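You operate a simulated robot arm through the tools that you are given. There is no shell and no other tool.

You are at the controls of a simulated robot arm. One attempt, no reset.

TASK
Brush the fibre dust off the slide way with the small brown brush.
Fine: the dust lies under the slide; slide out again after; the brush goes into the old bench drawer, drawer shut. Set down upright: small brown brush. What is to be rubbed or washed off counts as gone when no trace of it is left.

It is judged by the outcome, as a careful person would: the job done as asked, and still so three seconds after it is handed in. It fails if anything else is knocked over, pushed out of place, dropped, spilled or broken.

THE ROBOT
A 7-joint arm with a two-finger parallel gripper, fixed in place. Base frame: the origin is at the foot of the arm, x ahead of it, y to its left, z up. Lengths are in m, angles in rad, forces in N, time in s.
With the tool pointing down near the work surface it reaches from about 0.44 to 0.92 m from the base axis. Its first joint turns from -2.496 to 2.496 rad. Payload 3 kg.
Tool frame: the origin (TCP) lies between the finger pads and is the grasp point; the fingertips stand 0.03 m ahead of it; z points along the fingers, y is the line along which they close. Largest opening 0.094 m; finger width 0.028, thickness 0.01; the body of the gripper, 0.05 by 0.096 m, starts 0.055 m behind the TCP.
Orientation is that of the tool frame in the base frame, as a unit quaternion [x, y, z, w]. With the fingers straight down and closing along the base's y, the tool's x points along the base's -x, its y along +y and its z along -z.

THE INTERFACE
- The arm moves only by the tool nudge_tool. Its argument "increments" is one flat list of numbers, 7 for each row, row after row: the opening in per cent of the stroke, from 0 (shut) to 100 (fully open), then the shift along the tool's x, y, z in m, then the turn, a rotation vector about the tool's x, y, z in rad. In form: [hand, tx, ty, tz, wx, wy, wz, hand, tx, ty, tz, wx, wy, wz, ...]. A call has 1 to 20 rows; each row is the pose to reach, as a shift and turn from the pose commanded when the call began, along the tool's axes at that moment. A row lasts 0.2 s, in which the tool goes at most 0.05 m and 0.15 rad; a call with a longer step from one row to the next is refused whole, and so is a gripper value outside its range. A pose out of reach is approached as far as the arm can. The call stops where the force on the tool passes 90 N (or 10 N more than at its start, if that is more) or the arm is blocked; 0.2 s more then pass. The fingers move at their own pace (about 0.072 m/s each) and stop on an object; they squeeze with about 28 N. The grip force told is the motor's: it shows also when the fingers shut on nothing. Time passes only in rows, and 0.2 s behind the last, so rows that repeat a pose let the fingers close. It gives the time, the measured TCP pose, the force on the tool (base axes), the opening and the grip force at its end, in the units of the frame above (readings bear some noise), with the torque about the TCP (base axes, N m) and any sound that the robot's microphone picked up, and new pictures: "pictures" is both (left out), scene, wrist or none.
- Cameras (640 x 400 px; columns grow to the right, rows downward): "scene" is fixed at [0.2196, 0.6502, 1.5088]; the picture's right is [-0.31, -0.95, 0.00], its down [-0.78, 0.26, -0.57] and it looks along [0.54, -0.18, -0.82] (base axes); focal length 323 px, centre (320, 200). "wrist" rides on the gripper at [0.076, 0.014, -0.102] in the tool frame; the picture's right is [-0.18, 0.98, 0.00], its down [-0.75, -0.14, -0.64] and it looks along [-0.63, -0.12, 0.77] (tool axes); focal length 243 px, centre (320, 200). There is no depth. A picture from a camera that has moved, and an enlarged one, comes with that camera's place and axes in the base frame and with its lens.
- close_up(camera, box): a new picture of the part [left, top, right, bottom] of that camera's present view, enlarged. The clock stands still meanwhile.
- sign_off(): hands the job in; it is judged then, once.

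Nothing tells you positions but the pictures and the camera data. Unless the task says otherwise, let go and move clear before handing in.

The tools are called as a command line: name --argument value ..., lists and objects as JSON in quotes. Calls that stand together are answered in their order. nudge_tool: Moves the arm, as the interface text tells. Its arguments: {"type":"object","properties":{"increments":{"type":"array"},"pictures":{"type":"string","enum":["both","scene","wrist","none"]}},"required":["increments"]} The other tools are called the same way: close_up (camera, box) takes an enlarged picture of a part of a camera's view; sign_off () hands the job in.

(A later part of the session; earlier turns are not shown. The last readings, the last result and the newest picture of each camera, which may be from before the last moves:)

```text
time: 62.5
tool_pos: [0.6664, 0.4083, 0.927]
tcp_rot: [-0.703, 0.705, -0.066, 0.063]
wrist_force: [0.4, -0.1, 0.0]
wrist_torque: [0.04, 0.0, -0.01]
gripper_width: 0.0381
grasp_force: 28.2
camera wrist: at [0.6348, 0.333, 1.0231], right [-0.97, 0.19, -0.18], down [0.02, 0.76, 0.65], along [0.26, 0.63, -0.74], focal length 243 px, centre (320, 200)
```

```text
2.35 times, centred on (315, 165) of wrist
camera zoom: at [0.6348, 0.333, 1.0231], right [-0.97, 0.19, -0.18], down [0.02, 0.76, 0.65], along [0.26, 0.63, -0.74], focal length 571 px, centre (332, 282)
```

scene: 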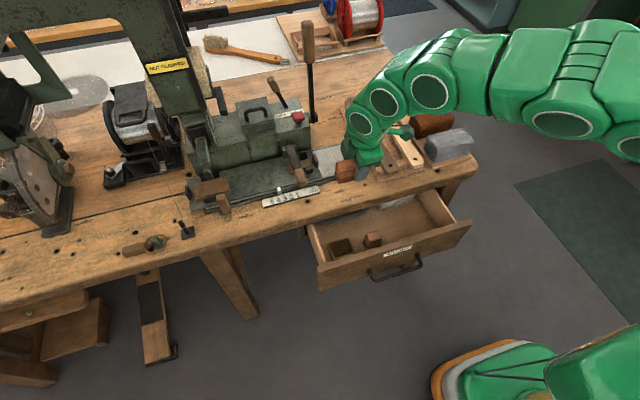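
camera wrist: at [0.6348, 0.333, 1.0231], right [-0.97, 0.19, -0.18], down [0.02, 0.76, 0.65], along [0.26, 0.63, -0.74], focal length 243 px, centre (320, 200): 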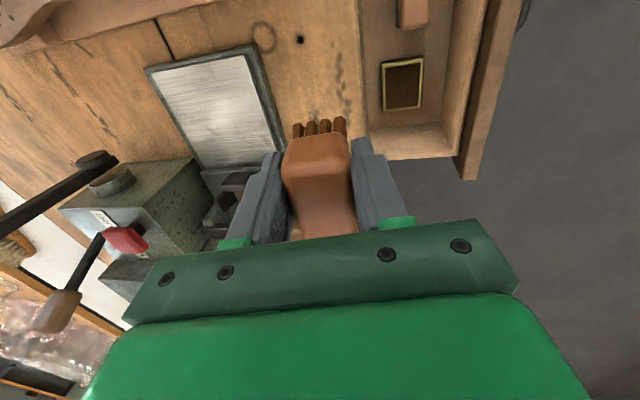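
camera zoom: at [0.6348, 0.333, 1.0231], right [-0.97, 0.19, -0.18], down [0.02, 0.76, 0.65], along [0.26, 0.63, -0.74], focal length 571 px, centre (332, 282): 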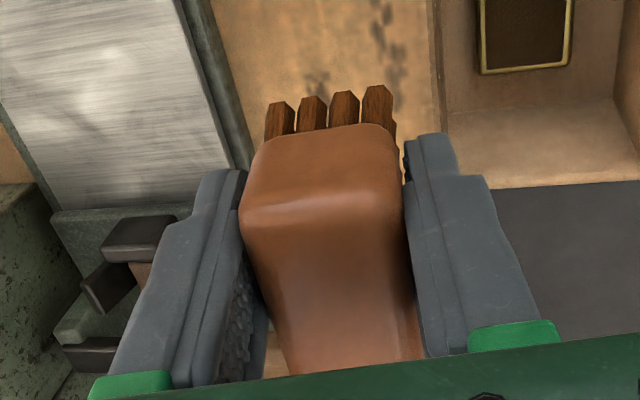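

close_up --camera "scene" --box '[325, 140, 375, 185]'

close_up --camera "scene" --box '[190, 130, 330, 220]'

```text
8.89 times, centred on (350, 162) of scene
camera zoom: at [0.2196, 0.6502, 1.5088], right [-0.31, -0.95, 0.0], down [-0.78, 0.26, -0.57], along [0.54, -0.18, -0.82], focal length 2869 px, centre (53, 533)
```

zoom: 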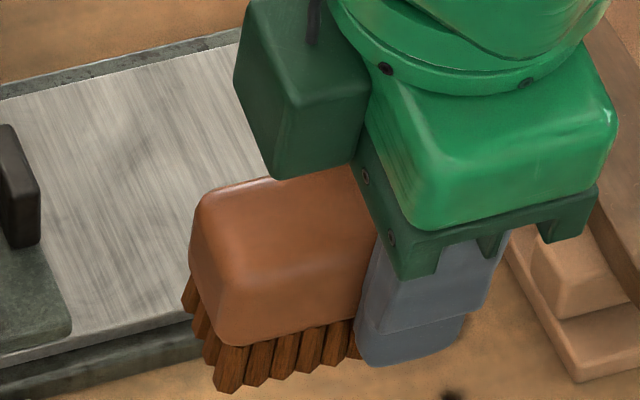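

```text
4.44 times, centred on (260, 175) of scene
camera zoom: at [0.2196, 0.6502, 1.5088], right [-0.31, -0.95, 0.0], down [-0.78, 0.26, -0.57], along [0.54, -0.18, -0.82], focal length 1434 px, centre (587, 311)
```

zoom: 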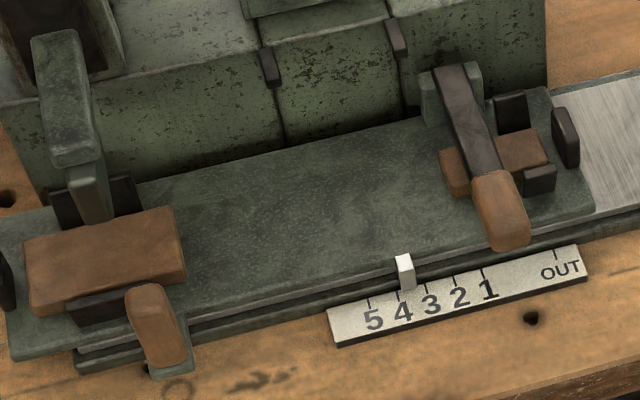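

The patch is gone. The brush slid about 1.5 cm in my grip and nudged the slide slightly further in, which is harmless. I check the metal closely for any faint residue.

close_up --camera "wrist" --box '[145, 40, 285, 130]'

close_up --camera "wrist" --box '[170, 85, 290, 180]'

close_up --camera "scene" --box '[310, 135, 365, 185]'

```text
4.44 times, centred on (215, 85) of wrist
camera zoom: at [0.6348, 0.333, 1.0231], right [-0.97, 0.19, -0.18], down [0.02, 0.76, 0.65], along [0.26, 0.63, -0.74], focal length 1078 px, centre (787, 711)
```

zoom: 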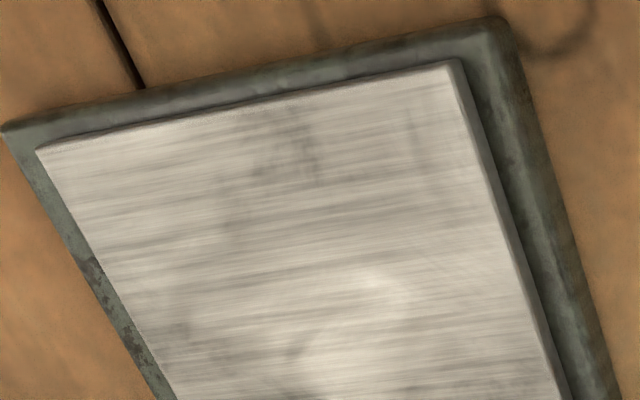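

```text
4.21 times, centred on (230, 132) of wrist
camera zoom: at [0.6348, 0.333, 1.0231], right [-0.97, 0.19, -0.18], down [0.02, 0.76, 0.65], along [0.26, 0.63, -0.74], focal length 1022 px, centre (699, 484)
```

zoom: 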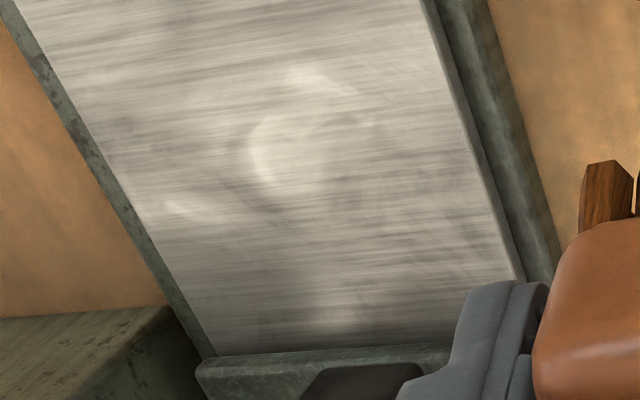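

```text
8.00 times, centred on (338, 160) of scene
camera zoom: at [0.2196, 0.6502, 1.5088], right [-0.31, -0.95, 0.0], down [-0.78, 0.26, -0.57], along [0.54, -0.18, -0.82], focal length 2582 px, centre (180, 520)
```

zoom: 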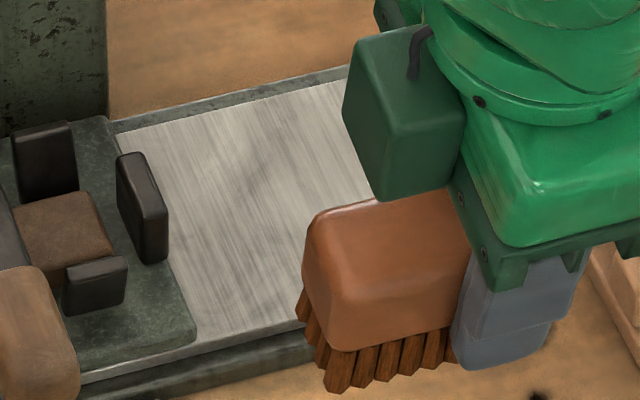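

The way is clean bare metal with no trace left. Now I carry the brush over the open drawer, hand upright, and check the space from above.

nudge_tool --increments '[0, 0.033, 0.0148, 0.0, -0.036, 0, 0, 0, 0.066, 0.0296, 0.005, -0.072, 0, 0, 0, 0.099, 0.0443, 0.012, -0.108, 0, 0, 0, 0.132, 0.0591, 0.022, -0.144, 0, 0, 0, 0.1652, 0.0739, 0.0353, -0.18, 0, 0]' --pictures "both"

close_up --camera "wrist" --box '[180, 0, 480, 240]'

close_up --camera "scene" --box '[300, 130, 480, 290]'

```text
time: 63.7
tool_pos: [0.6025, 0.2449, 0.8771]
tcp_rot: [-0.707, 0.708, -0.003, -0.001]
wrist_force: [-0.3, -0.8, -2.2]
wrist_torque: [0.0, -0.02, 0.02]
gripper_width: 0.0378
grasp_force: 28.0
camera wrist: at [0.5874, 0.1697, 0.9791], right [-0.98, 0.19, 0.0], down [0.14, 0.76, 0.64], along [0.12, 0.63, -0.77], focal length 243 px, centre (320, 200)
```

scene: 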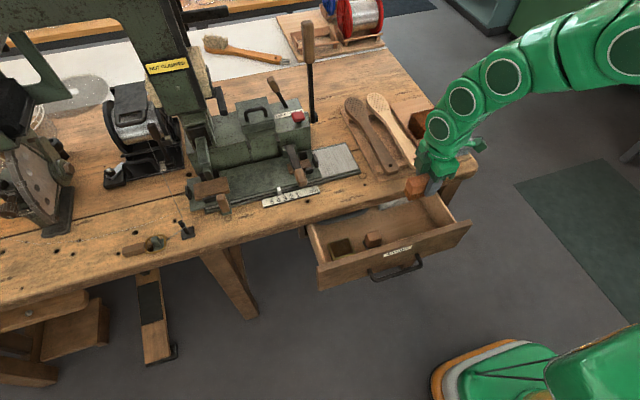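
wrist: 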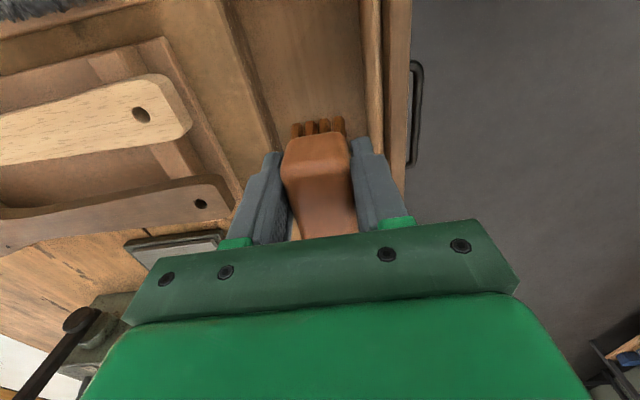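

```text
1.67 times, centred on (330, 120) of wrist
camera zoom: at [0.5874, 0.1697, 0.9791], right [-0.98, 0.19, 0.0], down [0.14, 0.76, 0.64], along [0.12, 0.63, -0.77], focal length 404 px, centre (303, 333)
```

zoom: 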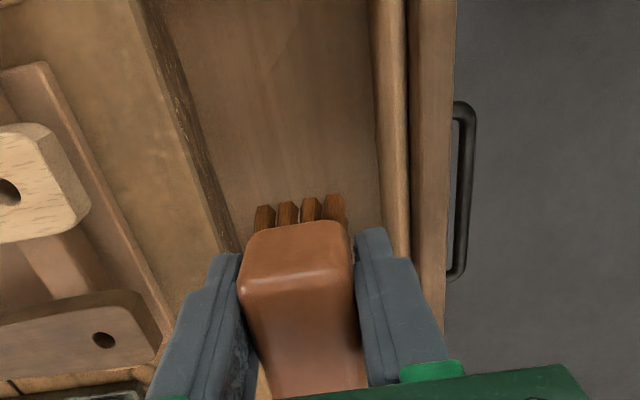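

```text
2.50 times, centred on (390, 210) of scene
camera zoom: at [0.2196, 0.6502, 1.5088], right [-0.31, -0.95, 0.0], down [-0.78, 0.26, -0.57], along [0.54, -0.18, -0.82], focal length 807 px, centre (145, 175)
```

zoom: 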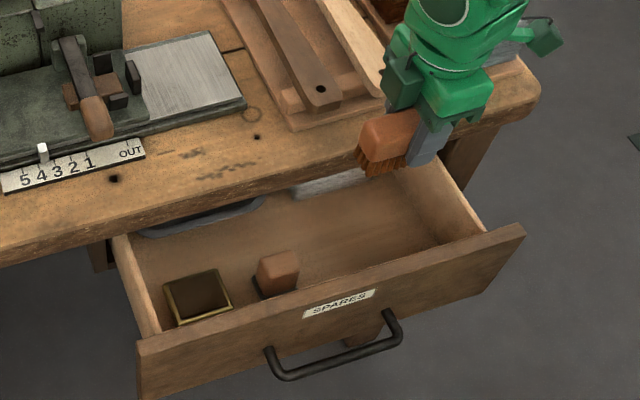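

The gap between the drawer's inner front (x≈0.558) and the bench edge (x≈0.651) is too narrow for the hand, so the drawer must come out a bit more. I lower the fingers just inside the drawer front to draw it out with the finger's back.

nudge_tool --increments '[0, 0.002, 0.0105, 0.03, 0, 0, 0, 0, 0.002, 0.0105, 0.07, 0, 0, 0, 0, 0.002, 0.0105, 0.11, 0, 0, 0, 0, 0.002, 0.0105, 0.14, 0, 0, 0]' --pictures "both"

close_up --camera "wrist" --box '[180, 0, 480, 240]'

close_up --camera "scene" --box '[320, 150, 480, 290]'

```text
time: 64.7
tool_pos: [0.5932, 0.2405, 0.7374]
tcp_rot: [-0.706, 0.708, -0.003, -0.002]
wrist_force: [-0.2, -0.4, -1.2]
wrist_torque: [0.0, 0.0, 0.0]
gripper_width: 0.0379
grasp_force: 28.3
camera wrist: at [0.5774, 0.165, 0.8385], right [-0.98, 0.19, 0.0], down [0.14, 0.76, 0.64], along [0.12, 0.63, -0.77], focal length 243 px, centre (320, 200)
```

scene: 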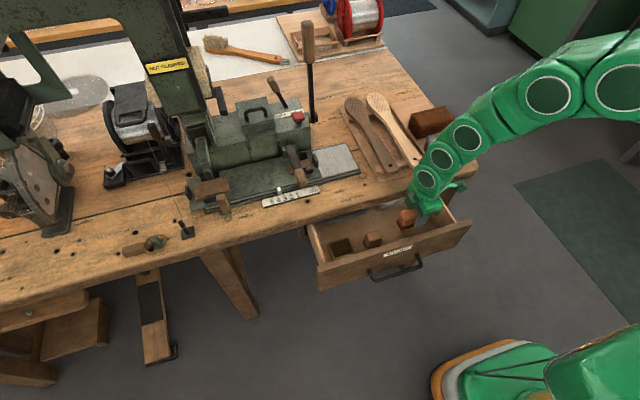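
wrist: 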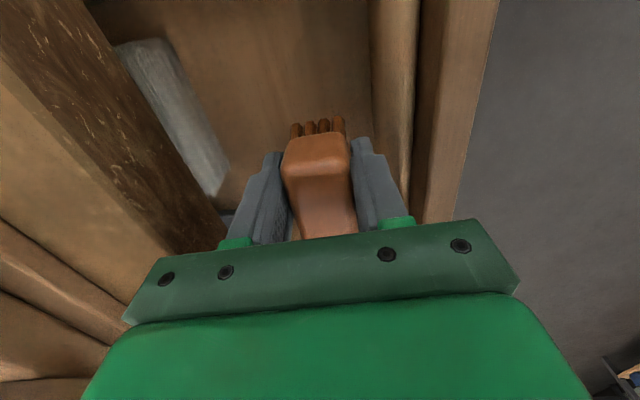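

```text
1.67 times, centred on (330, 120) of wrist
camera zoom: at [0.5774, 0.165, 0.8385], right [-0.98, 0.19, 0.0], down [0.14, 0.76, 0.64], along [0.12, 0.63, -0.77], focal length 404 px, centre (303, 333)
```

zoom: 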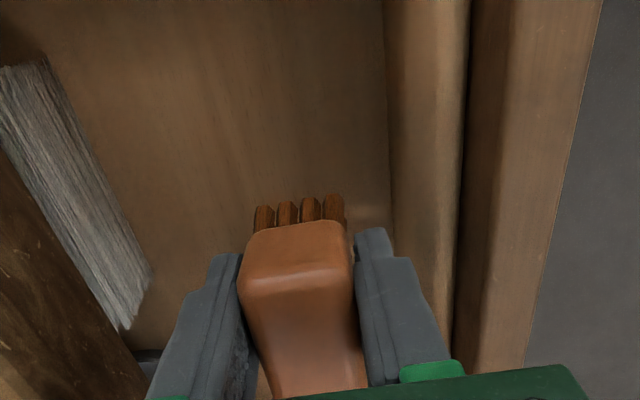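

```text
2.86 times, centred on (400, 220) of scene
camera zoom: at [0.2196, 0.6502, 1.5088], right [-0.31, -0.95, 0.0], down [-0.78, 0.26, -0.57], along [0.54, -0.18, -0.82], focal length 922 px, centre (91, 143)
```

zoom: 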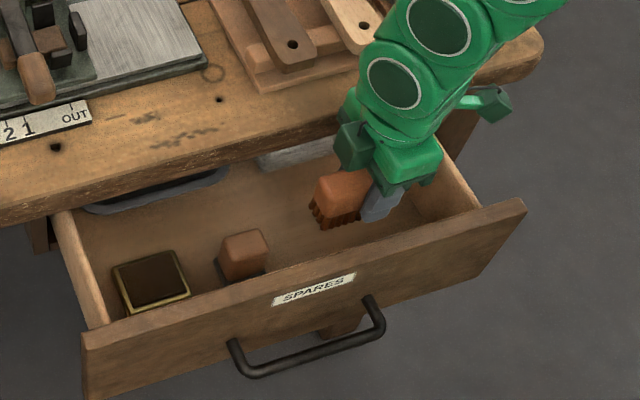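

nudge_tool --increments '[0, 0, 0, 0.018, 0, 0, 0, 0, 0, 0.008, 0.018, 0, 0, 0, 0, 0, 0.016, 0.018, 0, 0, 0, 0, 0, 0.024, 0.018, 0, 0, 0]' --pictures "both"

close_up --camera "wrist" --box '[180, 0, 480, 240]'

```text
time: 65.7
tool_pos: [0.5675, 0.2422, 0.7196]
tcp_rot: [-0.706, 0.708, -0.001, -0.002]
wrist_force: [0.0, 0.3, -1.5]
wrist_torque: [-0.01, -0.02, -0.01]
gripper_width: 0.0379
grasp_force: 28.0
camera wrist: at [0.5531, 0.1668, 0.8205], right [-0.98, 0.19, 0.0], down [0.14, 0.76, 0.64], along [0.12, 0.63, -0.77], focal length 243 px, centre (320, 200)
```

scene: 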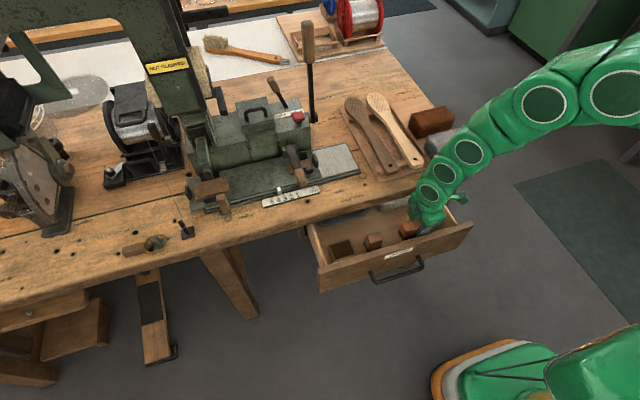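
wrist: 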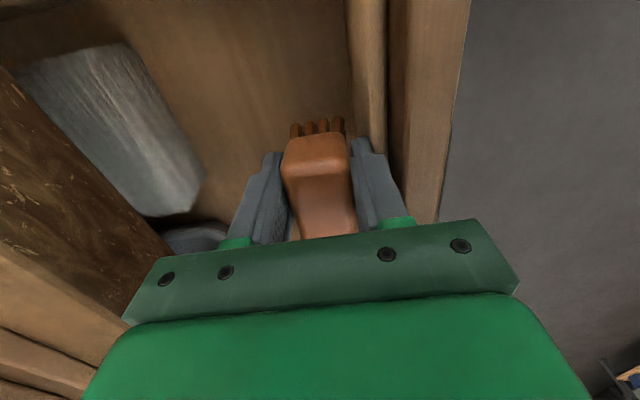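

```text
1.67 times, centred on (330, 120) of wrist
camera zoom: at [0.5531, 0.1668, 0.8205], right [-0.98, 0.19, 0.0], down [0.14, 0.76, 0.64], along [0.12, 0.63, -0.77], focal length 404 px, centre (303, 333)
```

zoom: 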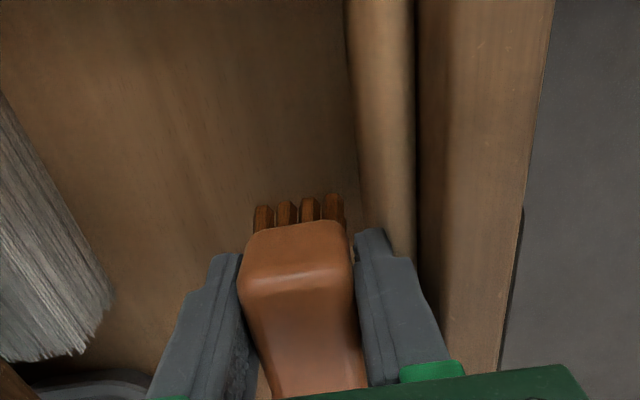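

The drawer follows. I draw it out another 5 cm.

nudge_tool --increments '[0, 0, 0.01, 0, 0, 0, 0, 0, 0, 0.02, 0, 0, 0, 0, 0, 0, 0.03, 0, 0, 0, 0, 0, 0, 0.04, 0, 0, 0, 0, 0, 0, 0.05, 0, 0, 0, 0, 0, 0, 0.055, 0, 0, 0, 0]' --pictures "both"

close_up --camera "scene" --box '[300, 150, 480, 300]'

close_up --camera "wrist" --box '[180, 0, 480, 240]'

```text
time: 67.1
tool_pos: [0.5136, 0.2432, 0.7201]
tcp_rot: [-0.705, 0.709, -0.003, -0.001]
wrist_force: [0.7, 0.0, -0.1]
wrist_torque: [-0.03, 0.03, 0.03]
gripper_width: 0.0378
grasp_force: 27.6
camera wrist: at [0.4984, 0.1666, 0.8211], right [-0.98, 0.19, 0.0], down [0.14, 0.76, 0.64], along [0.12, 0.63, -0.77], focal length 243 px, centre (320, 200)
```

scene: 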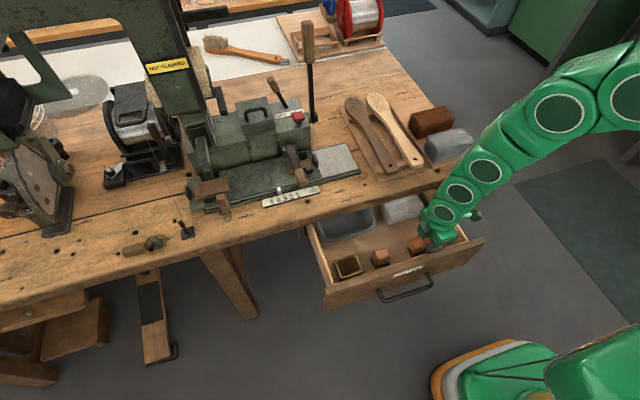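
wrist: 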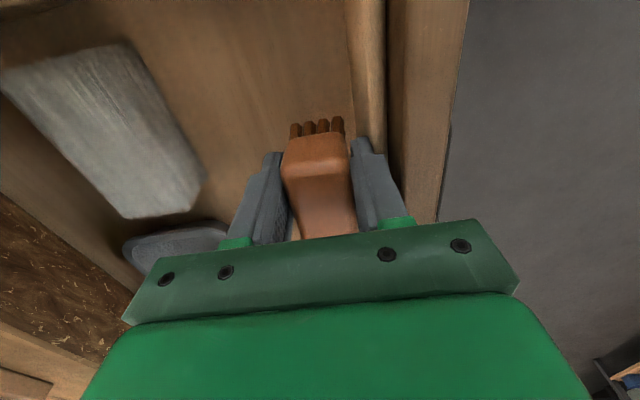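

```text
2.67 times, centred on (390, 225) of scene
camera zoom: at [0.2196, 0.6502, 1.5088], right [-0.31, -0.95, 0.0], down [-0.78, 0.26, -0.57], along [0.54, -0.18, -0.82], focal length 861 px, centre (133, 133)
```

zoom: 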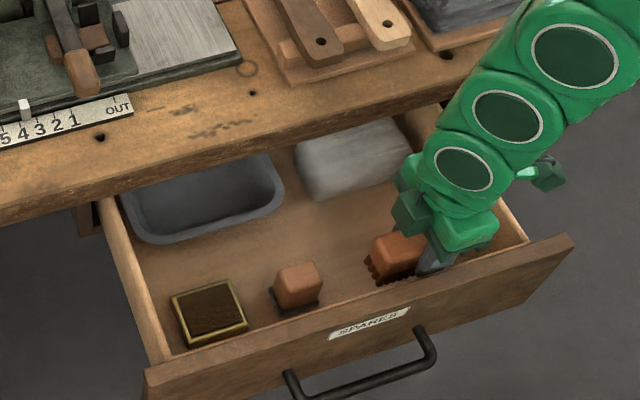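

```text
1.67 times, centred on (330, 120) of wrist
camera zoom: at [0.4984, 0.1666, 0.8211], right [-0.98, 0.19, 0.0], down [0.14, 0.76, 0.64], along [0.12, 0.63, -0.77], focal length 404 px, centre (303, 333)
```

zoom: 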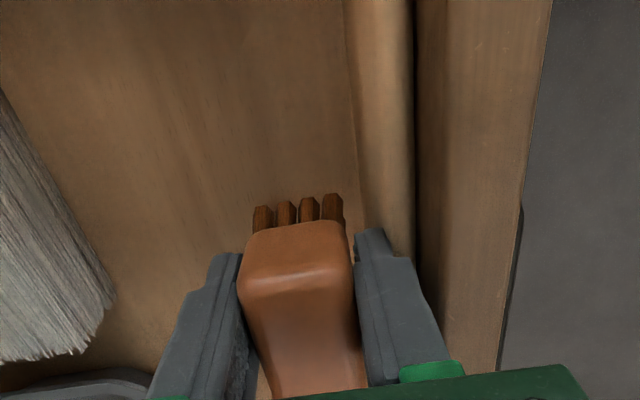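

The drawer is now open enough, with free space in front of the fibre hank. I move the brush to the middle of that space and lower it toward the drawer floor.

nudge_tool --increments '[0, 0, -0.023, 0, 0, 0, 0, 0, 0, -0.046, 0, 0, 0, 0, 0, 0, -0.046, 0.025, 0, 0, 0, 0, 0, -0.046, 0.05, 0, 0, 0]' --pictures "both"

close_up --camera "scene" --box '[340, 180, 480, 300]'

close_up --camera "wrist" --box '[180, 0, 480, 240]'

```text
time: 68.1
tool_pos: [0.5593, 0.2433, 0.6695]
tcp_rot: [-0.706, 0.708, -0.002, -0.002]
wrist_force: [0.3, 0.0, -0.5]
wrist_torque: [0.03, 0.01, -0.03]
gripper_width: 0.0376
grasp_force: 27.9
camera wrist: at [0.5452, 0.1668, 0.7714], right [-0.98, 0.19, 0.0], down [0.14, 0.76, 0.64], along [0.12, 0.63, -0.77], focal length 243 px, centre (320, 200)
```

scene: 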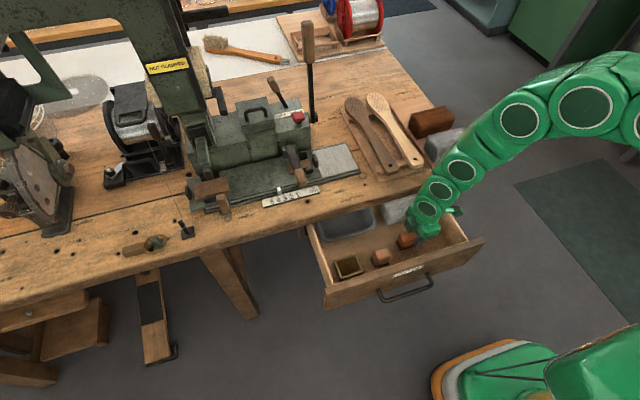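
wrist: 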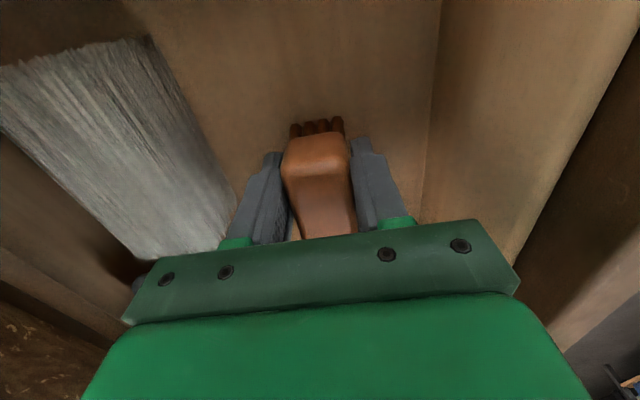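

```text
3.33 times, centred on (410, 240) of scene
camera zoom: at [0.2196, 0.6502, 1.5088], right [-0.31, -0.95, 0.0], down [-0.78, 0.26, -0.57], along [0.54, -0.18, -0.82], focal length 1076 px, centre (20, 67)
```

zoom: 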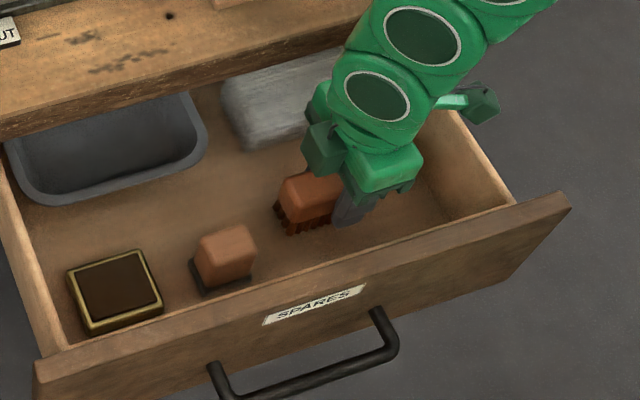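

```text
1.67 times, centred on (330, 120) of wrist
camera zoom: at [0.5452, 0.1668, 0.7714], right [-0.98, 0.19, 0.0], down [0.14, 0.76, 0.64], along [0.12, 0.63, -0.77], focal length 404 px, centre (303, 333)
```

zoom: 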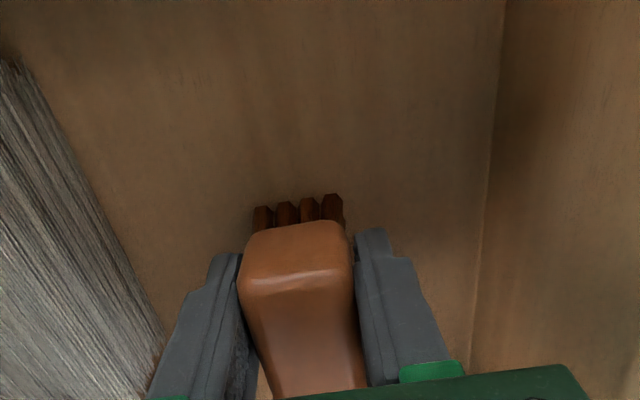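

nudge_tool --increments '[0, 0, 0, 0.005, 0, 0, 0, 0, 0, 0, 0.01, 0, 0, 0]' --pictures "none"

nudge_tool --increments '[0, 0, 0, 0.003, 0, 0, 0, 0, 0, 0, 0.005, 0, 0, 0]' --pictures "none"

```text
time: 68.7
tool_pos: [0.5604, 0.243, 0.6599]
tcp_rot: [-0.706, 0.708, -0.003, -0.001]
wrist_force: [0.2, 0.3, -1.1]
wrist_torque: [0.01, 0.0, -0.01]
gripper_width: 0.0374
grasp_force: 28.2
```

```text
time: 69.3
tool_pos: [0.5593, 0.2419, 0.6555]
tcp_rot: [-0.706, 0.708, -0.002, -0.001]
wrist_force: [-1.5, -2.7, 12.4]
wrist_torque: [0.13, -0.13, 0.0]
gripper_width: 0.0376
grasp_force: 28.4
```

The bristles touch the drawer floor. I press a touch more to seat it level and look before releasing.

nudge_tool --increments '[0, 0, 0, 0.001, 0, 0, 0, 0, 0, 0, 0.001, 0, 0, 0]' --pictures "both"

close_up --camera "scene" --box '[370, 205, 450, 265]'

close_up --camera "wrist" --box '[180, 0, 480, 240]'

```text
time: 69.9
tool_pos: [0.5588, 0.2421, 0.6546]
tcp_rot: [0.707, -0.707, 0.003, 0.0]
wrist_force: [1.2, -4.4, 27.2]
wrist_torque: [0.07, 0.01, 0.0]
gripper_width: 0.0376
grasp_force: 28.5
camera wrist: at [0.5448, 0.1664, 0.7557], right [-0.98, 0.19, 0.0], down [0.14, 0.76, 0.64], along [0.12, 0.63, -0.77], focal length 243 px, centre (320, 200)
```

scene: 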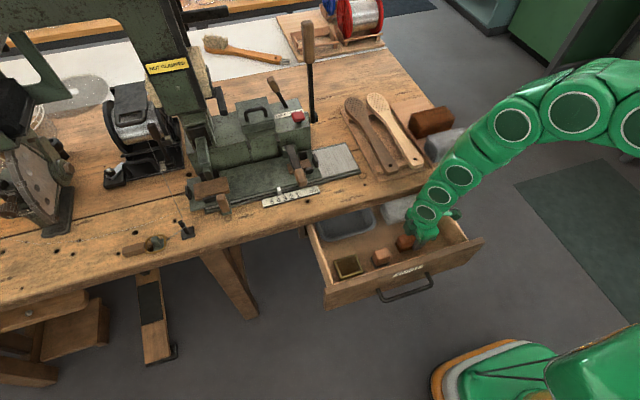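
wrist: 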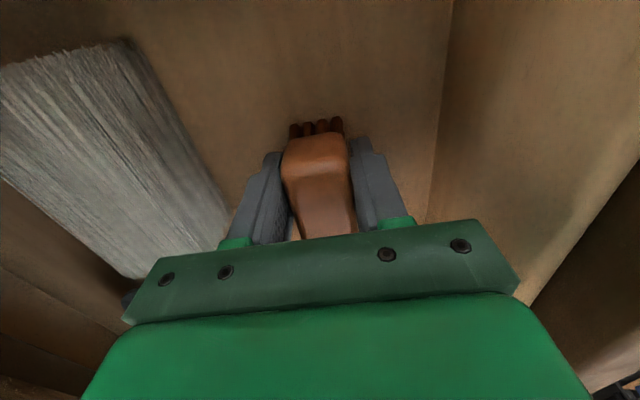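

```text
6.67 times, centred on (410, 235) of scene
camera zoom: at [0.2196, 0.6502, 1.5088], right [-0.31, -0.95, 0.0], down [-0.78, 0.26, -0.57], along [0.54, -0.18, -0.82], focal length 2152 px, centre (-280, -33)
```

zoom: 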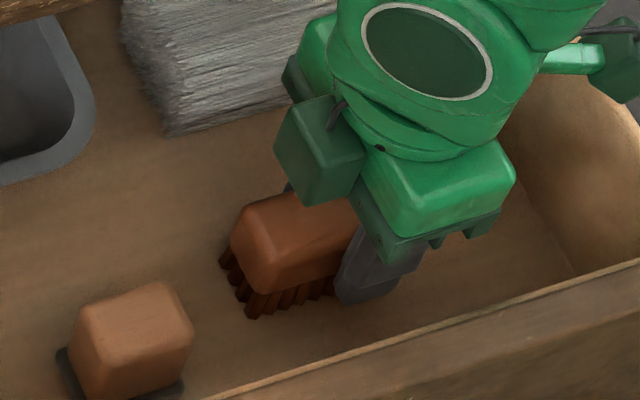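

```text
1.67 times, centred on (330, 120) of wrist
camera zoom: at [0.5448, 0.1664, 0.7557], right [-0.98, 0.19, 0.0], down [0.14, 0.76, 0.64], along [0.12, 0.63, -0.77], focal length 404 px, centre (303, 333)
```

zoom: 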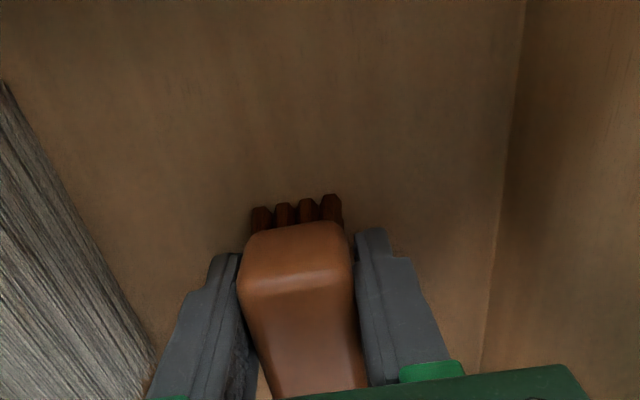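

The brush stands bristles-down on the floor of the drawer. I open the fingers gently and lift straight up.

nudge_tool --increments '[44, 0, 0, -0.001, 0, 0, 0, 52, 0, 0, -0.001, 0, 0, 0, 60, 0, 0, -0.001, 0, 0, 0, 60, 0, 0, -0.001, 0, 0, 0, 60, 0, 0, -0.03, 0, 0, 0, 60, 0, 0, -0.07, 0, 0, 0, 60, 0, 0, -0.11, 0, 0, 0, 60, 0, 0, -0.16, 0, 0, 0]' --pictures "both"

close_up --camera "scene" --box '[340, 190, 480, 290]'

close_up --camera "wrist" --box '[180, 0, 480, 240]'

```text
time: 71.7
tool_pos: [0.5572, 0.2455, 0.8161]
tcp_rot: [-0.706, 0.708, -0.001, -0.002]
wrist_force: [-0.1, -0.3, 0.4]
wrist_torque: [0.04, -0.03, -0.02]
gripper_width: 0.0565
grasp_force: 0.2
camera wrist: at [0.5428, 0.1695, 0.9169], right [-0.98, 0.19, 0.0], down [0.14, 0.76, 0.64], along [0.12, 0.63, -0.77], focal length 243 px, centre (320, 200)
```

scene: 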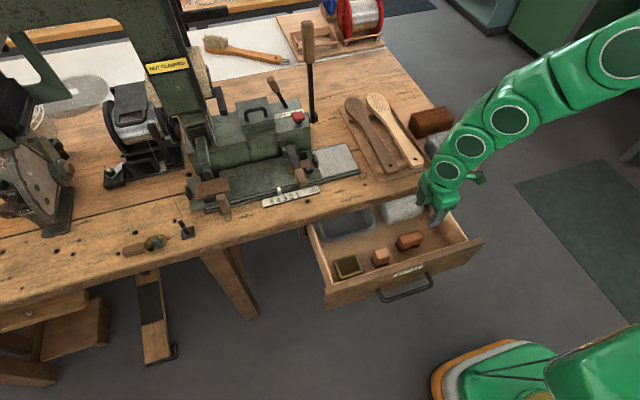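
wrist: 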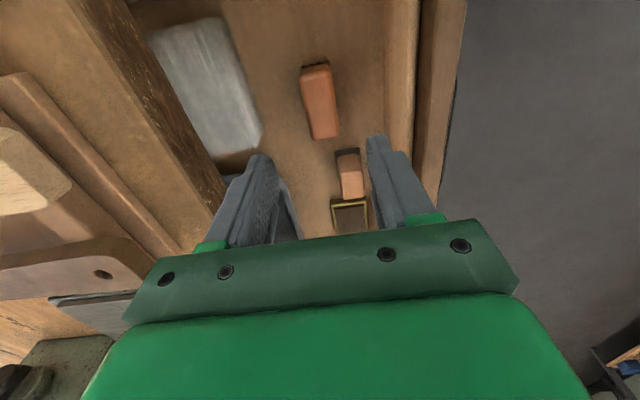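

```text
4.00 times, centred on (410, 240) of scene
camera zoom: at [0.2196, 0.6502, 1.5088], right [-0.31, -0.95, 0.0], down [-0.78, 0.26, -0.57], along [0.54, -0.18, -0.82], focal length 1291 px, centre (-40, 40)
```

zoom: 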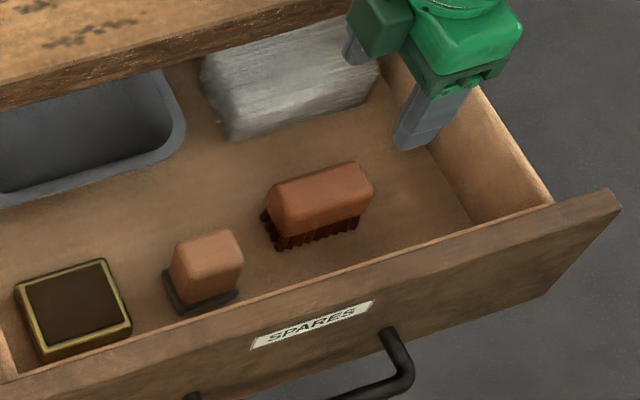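

```text
1.67 times, centred on (330, 120) of wrist
camera zoom: at [0.5428, 0.1695, 0.9169], right [-0.98, 0.19, 0.0], down [0.14, 0.76, 0.64], along [0.12, 0.63, -0.77], focal length 404 px, centre (303, 333)
```

zoom: 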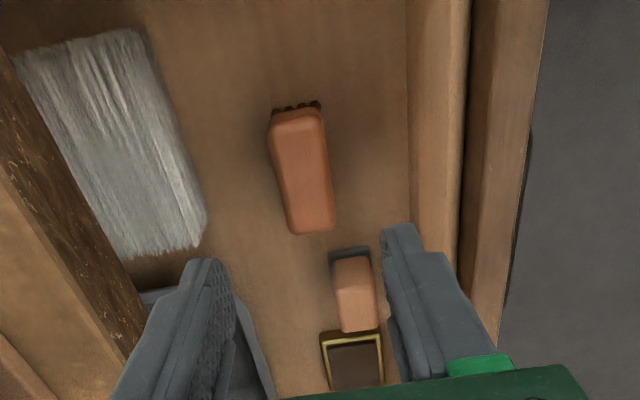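

The brush stands upright and clear in the drawer. Next I turn the hand, close the fingers, and go in front of the drawer to push it shut.

nudge_tool --increments '[60, -0.0081, 0.0115, -0.0076, 0, 0, 0.143, 60, -0.0163, 0.0231, -0.0153, 0, 0, 0.286, 50, -0.0244, 0.0346, -0.0229, 0, 0, 0.428, 40, -0.0325, 0.0462, -0.0305, 0, 0, 0.571, 30, -0.0407, 0.0577, -0.0382, 0, 0, 0.714, 20, -0.0488, 0.0693, -0.0458, 0, 0, 0.857, 10, -0.057, 0.0808, -0.0535, 0, 0, 1.0, 0, -0.0651, 0.0924, -0.0611, 0, 0, 1.142, 0, -0.0732, 0.1039, -0.0687, 0, 0, 1.285, 0, -0.0814, 0.1155, -0.0764, 0, 0, 1.428, 0, -0.0895, 0.127, -0.084, 0, 0, 1.571]' --pictures "both"

```text
time: 74.1
tool_pos: [0.4306, 0.3325, 0.8961]
tcp_rot: [0.001, 1.0, -0.003, 0.001]
wrist_force: [-0.1, -0.4, -0.2]
wrist_torque: [-0.05, 0.03, 0.02]
gripper_width: 0.0
grasp_force: 27.9
camera wrist: at [0.3545, 0.3479, 0.9972], right [0.19, 0.98, -0.01], down [0.75, -0.14, 0.64], along [0.63, -0.13, -0.77], focal length 243 px, centre (320, 200)
```

scene: 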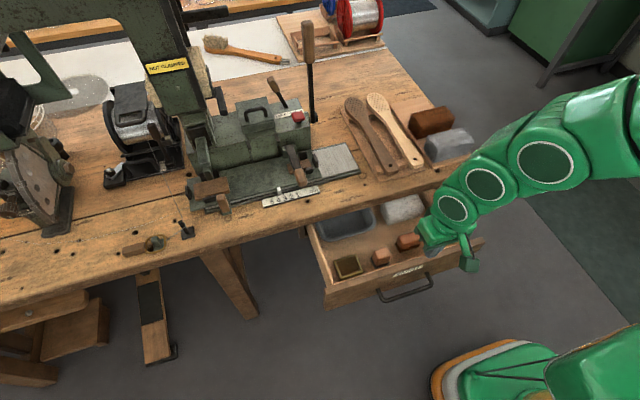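
wrist: 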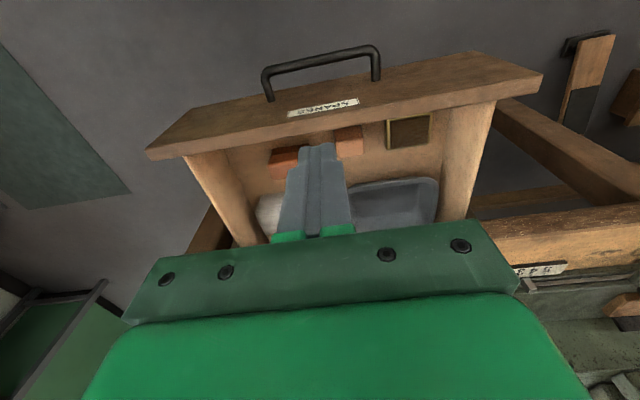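

close_up --camera "wrist" --box '[140, 20, 550, 240]'

close_up --camera "scene" --box '[300, 180, 500, 320]'

```text
1.56 times, centred on (345, 130) of wrist
camera zoom: at [0.3545, 0.3479, 0.9972], right [0.19, 0.98, -0.01], down [0.75, -0.14, 0.64], along [0.63, -0.13, -0.77], focal length 379 px, centre (281, 309)
```

zoom: 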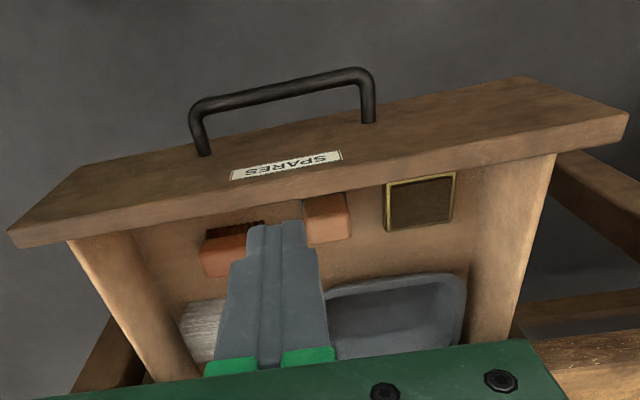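

```text
2.86 times, centred on (400, 250) of scene
camera zoom: at [0.2196, 0.6502, 1.5088], right [-0.31, -0.95, 0.0], down [-0.78, 0.26, -0.57], along [0.54, -0.18, -0.82], focal length 922 px, centre (91, 57)
```

zoom: 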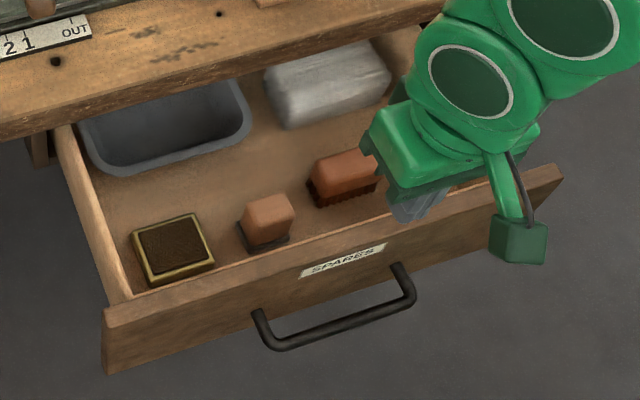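

Board front face is at x≈0.445, bar below at z≈0.62. I come down in front of the board, above the bar, with the fingers shut.

nudge_tool --increments '[0, 0.01, 0, 0.03, 0, 0, 0, 0, 0.019, 0, 0.07, 0, 0, 0, 0, 0.019, 0, 0.115, 0, 0, 0, 0, 0.019, 0, 0.16, 0, 0, 0, 0, 0.019, 0, 0.193, 0, 0, 0]' --pictures "both"

close_up --camera "wrist" --box '[140, 0, 550, 240]'

```text
time: 75.3
tool_pos: [0.4135, 0.333, 0.7035]
tcp_rot: [0.002, 1.0, -0.003, 0.002]
wrist_force: [0.5, -1.0, -0.3]
wrist_torque: [0.0, 0.02, 0.03]
gripper_width: 0.0002
grasp_force: 28.2
camera wrist: at [0.3362, 0.3475, 0.8052], right [0.19, 0.98, 0.0], down [0.75, -0.14, 0.65], along [0.63, -0.12, -0.76], focal length 243 px, centre (320, 200)
```

scene: 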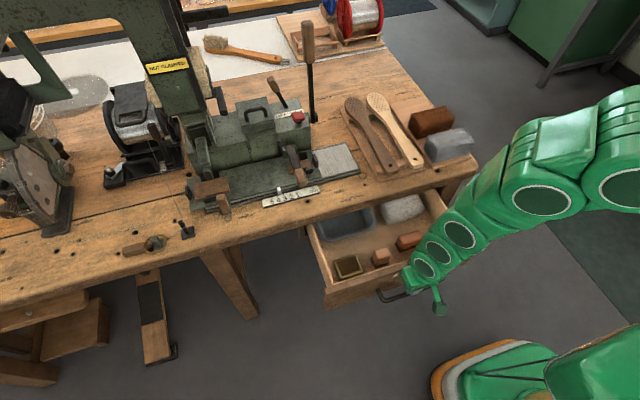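
wrist: 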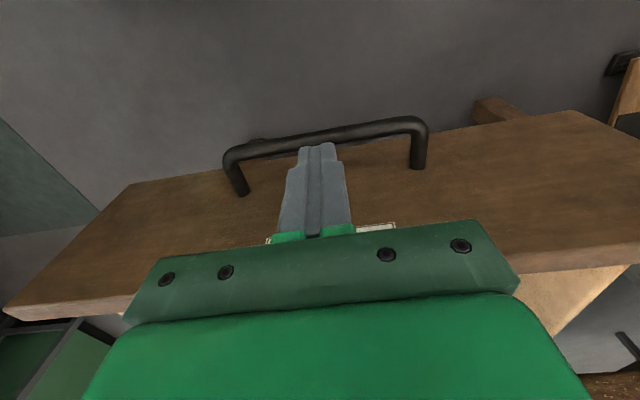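

```text
1.56 times, centred on (345, 120) of wrist
camera zoom: at [0.3362, 0.3475, 0.8052], right [0.19, 0.98, 0.0], down [0.75, -0.14, 0.65], along [0.63, -0.12, -0.76], focal length 379 px, centre (281, 325)
```

zoom: 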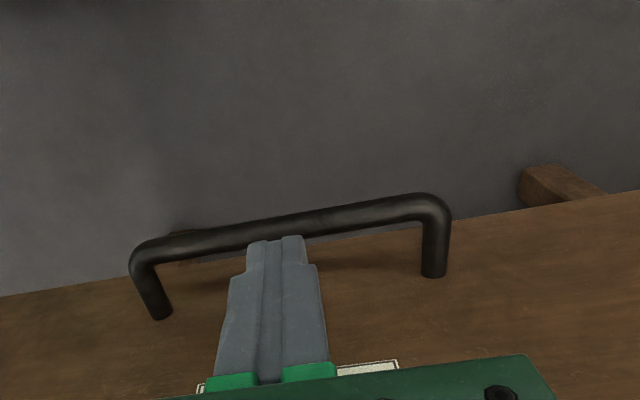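

Positioned. I push the drawer smoothly in.

nudge_tool --increments '[0, -0.01, 0, 0, 0, 0, 0, 0, -0.016, 0, 0, 0, 0, 0, 0, -0.022, 0, 0, 0, 0, 0, 0, -0.03, 0, 0, 0, 0, 0, 0, -0.04, 0, 0, 0, 0, 0, 0, -0.052, 0, 0, 0, 0, 0, 0, -0.064, 0, 0, 0, 0, 0, 0, -0.076, 0, 0, 0, 0, 0, 0, -0.088, 0, 0, 0, 0, 0, 0, -0.1, 0, 0, 0, 0, 0, 0, -0.112, 0, 0, 0, 0, 0, 0, -0.124, 0, 0, 0, 0, 0, 0, -0.136, 0, 0, 0, 0, 0, 0, -0.148, 0, 0, 0, 0, 0, 0, -0.16, 0, 0, 0, 0, 0, 0, -0.17, 0, 0, 0, 0, 0, 0, -0.178, 0, 0, 0, 0, 0, 0, -0.184, 0, 0, 0, 0, 0]' --pictures "both"

close_up --camera "scene" --box '[290, 170, 480, 290]'

```text
time: 79.1
tool_pos: [0.5968, 0.3317, 0.705]
tcp_rot: [0.001, 1.0, -0.002, 0.001]
wrist_force: [0.2, -0.2, -0.4]
wrist_torque: [0.02, 0.04, -0.01]
gripper_width: 0.0001
grasp_force: 28.2
camera wrist: at [0.5213, 0.347, 0.8057], right [0.19, 0.98, 0.0], down [0.75, -0.14, 0.64], along [0.63, -0.12, -0.77], focal length 243 px, centre (320, 200)
```

scene: 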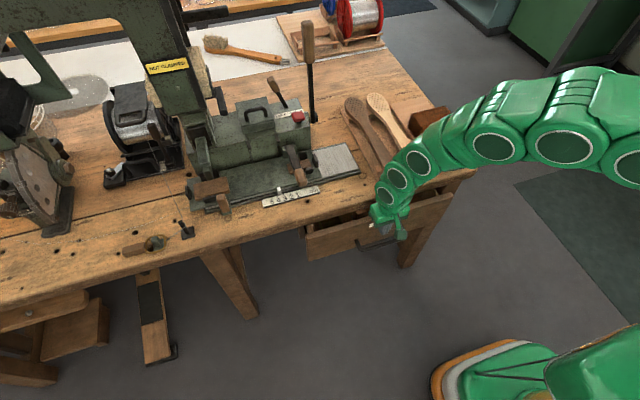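
wrist: 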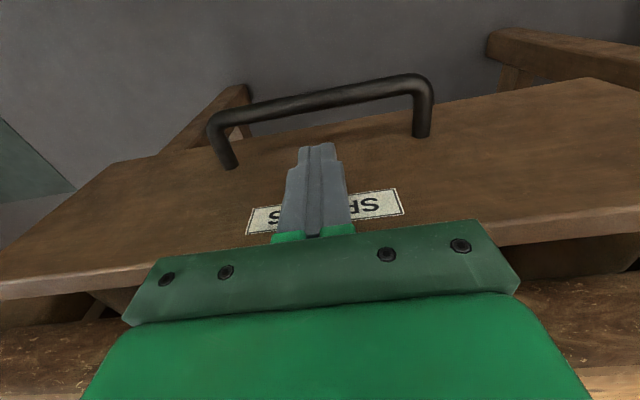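

```text
3.33 times, centred on (385, 230) of scene
camera zoom: at [0.2196, 0.6502, 1.5088], right [-0.31, -0.95, 0.0], down [-0.78, 0.26, -0.57], along [0.54, -0.18, -0.82], focal length 1076 px, centre (103, 100)
```

zoom: 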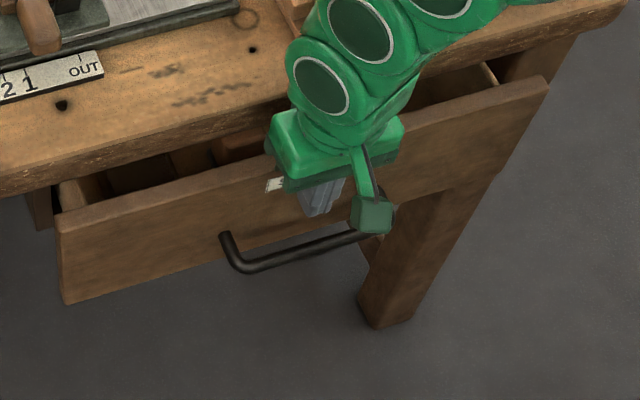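

The drawer is most of the way in. To finish without touching the bench edge I lean the hand forward and push the last few centimetres with the fingertips.

nudge_tool --increments '[0, 0.012, 0, 0, 0, 0, 0, 0, 0.02, 0, 0.004, 0, -0.15, 0, 0, 0.022, 0, 0.006, 0, -0.3, 0, 0, 0.022, 0, 0.008, 0, -0.45, 0, 0, 0.022, 0, 0.01, 0, -0.6, 0]' --pictures "both"

close_up --camera "scene" --box '[290, 170, 480, 290]'

```text
time: 80.3
tool_pos: [0.5759, 0.3317, 0.6931]
tcp_rot: [0.0, 0.955, -0.004, 0.298]
wrist_force: [-0.1, 0.3, -0.8]
wrist_torque: [-0.02, 0.02, 0.03]
gripper_width: 0.0002
grasp_force: 28.0
camera wrist: at [0.454, 0.3466, 0.7329], right [0.15, 0.98, 0.1], down [0.26, -0.14, 0.96], along [0.95, -0.12, -0.27], focal length 243 px, centre (320, 200)
```

scene: 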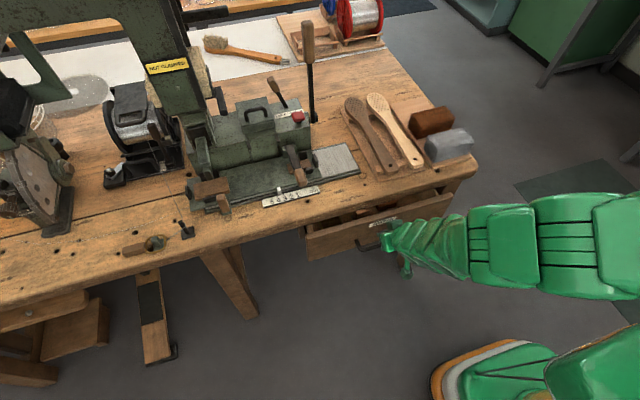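
wrist: 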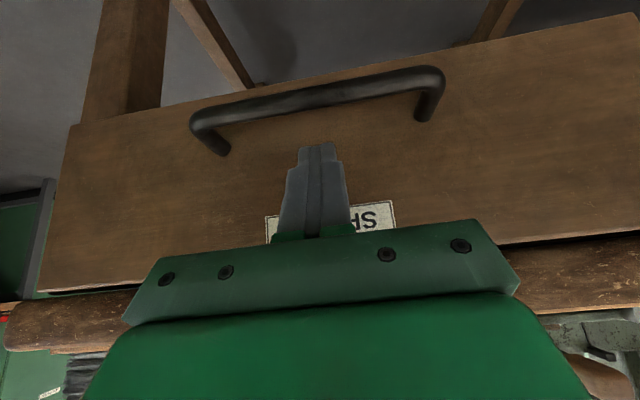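

```text
3.33 times, centred on (385, 230) of scene
camera zoom: at [0.2196, 0.6502, 1.5088], right [-0.31, -0.95, 0.0], down [-0.78, 0.26, -0.57], along [0.54, -0.18, -0.82], focal length 1076 px, centre (103, 100)
```

zoom: 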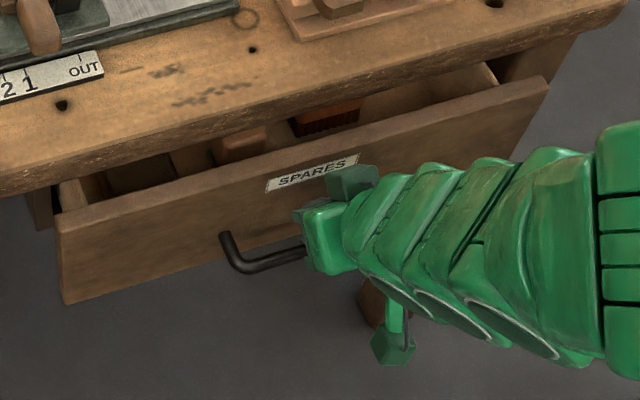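

nudge_tool --increments '[0, -0.0066, 0, 0.0046, 0, 0, 0, 0, -0.0132, 0, 0.0091, 0, 0, 0, 0, -0.023, 0, 0.0159, 0, 0, 0, 0, -0.0329, 0, 0.0228, 0, 0, 0, 0, -0.0411, 0, 0.0285, 0, 0, 0, 0, -0.0477, 0, 0.033, 0, 0, 0]' --pictures "both"

close_up --camera "scene" --box '[290, 170, 480, 290]'

```text
time: 81.7
tool_pos: [0.6329, 0.3311, 0.6941]
tcp_rot: [0.0, 0.955, -0.004, 0.296]
wrist_force: [0.5, -0.5, 0.1]
wrist_torque: [-0.02, 0.0, 0.0]
gripper_width: 0.0
grasp_force: 27.8
camera wrist: at [0.5126, 0.3468, 0.7339], right [0.15, 0.98, 0.1], down [0.26, -0.14, 0.96], along [0.95, -0.12, -0.27], focal length 243 px, centre (320, 200)
```

scene: 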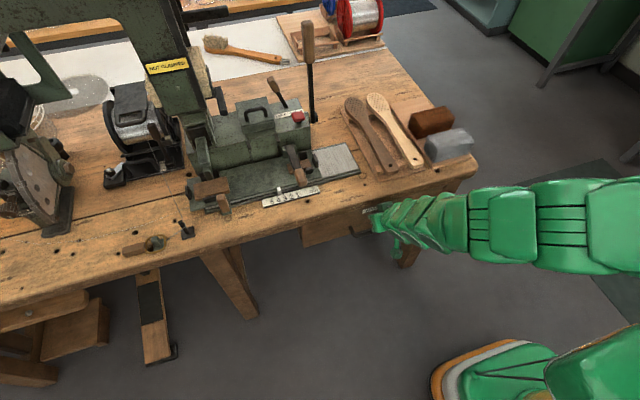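
wrist: 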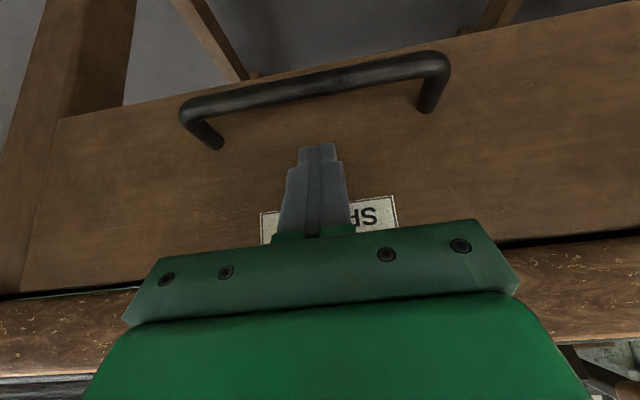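

```text
3.33 times, centred on (385, 230) of scene
camera zoom: at [0.2196, 0.6502, 1.5088], right [-0.31, -0.95, 0.0], down [-0.78, 0.26, -0.57], along [0.54, -0.18, -0.82], focal length 1076 px, centre (103, 100)
```

zoom: 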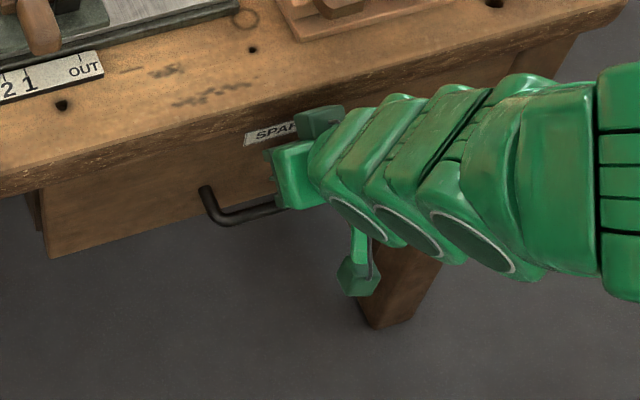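

Nearly shut. I press on gently until it seats.

nudge_tool --increments '[0, -0.0041, 0, 0.0028, 0, 0, 0, 0, -0.0082, 0, 0.0057, 0, 0, 0, 0, -0.0107, 0, 0.0074, 0, 0, 0]' --pictures "none"

close_up --camera "scene" --box '[290, 170, 480, 290]'

```text
time: 82.5
tool_pos: [0.6458, 0.3314, 0.6946]
tcp_rot: [0.001, 0.955, -0.004, 0.296]
wrist_force: [-50.9, -12.7, 23.2]
wrist_torque: [1.08, -3.92, 0.3]
gripper_width: 0.0002
grasp_force: 27.9
```

```text
3.33 times, centred on (385, 230) of scene
camera zoom: at [0.2196, 0.6502, 1.5088], right [-0.31, -0.95, 0.0], down [-0.78, 0.26, -0.57], along [0.54, -0.18, -0.82], focal length 1076 px, centre (103, 100)
```

zoom: 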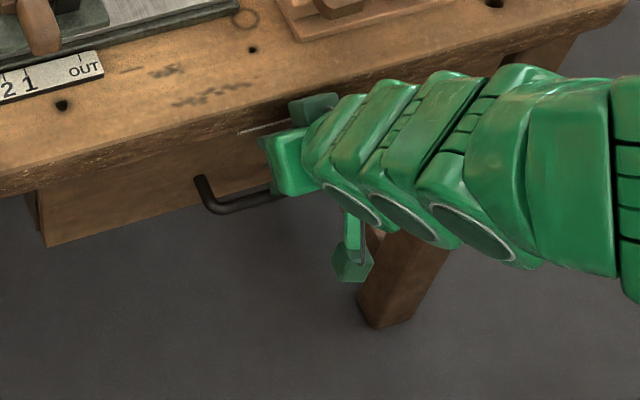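

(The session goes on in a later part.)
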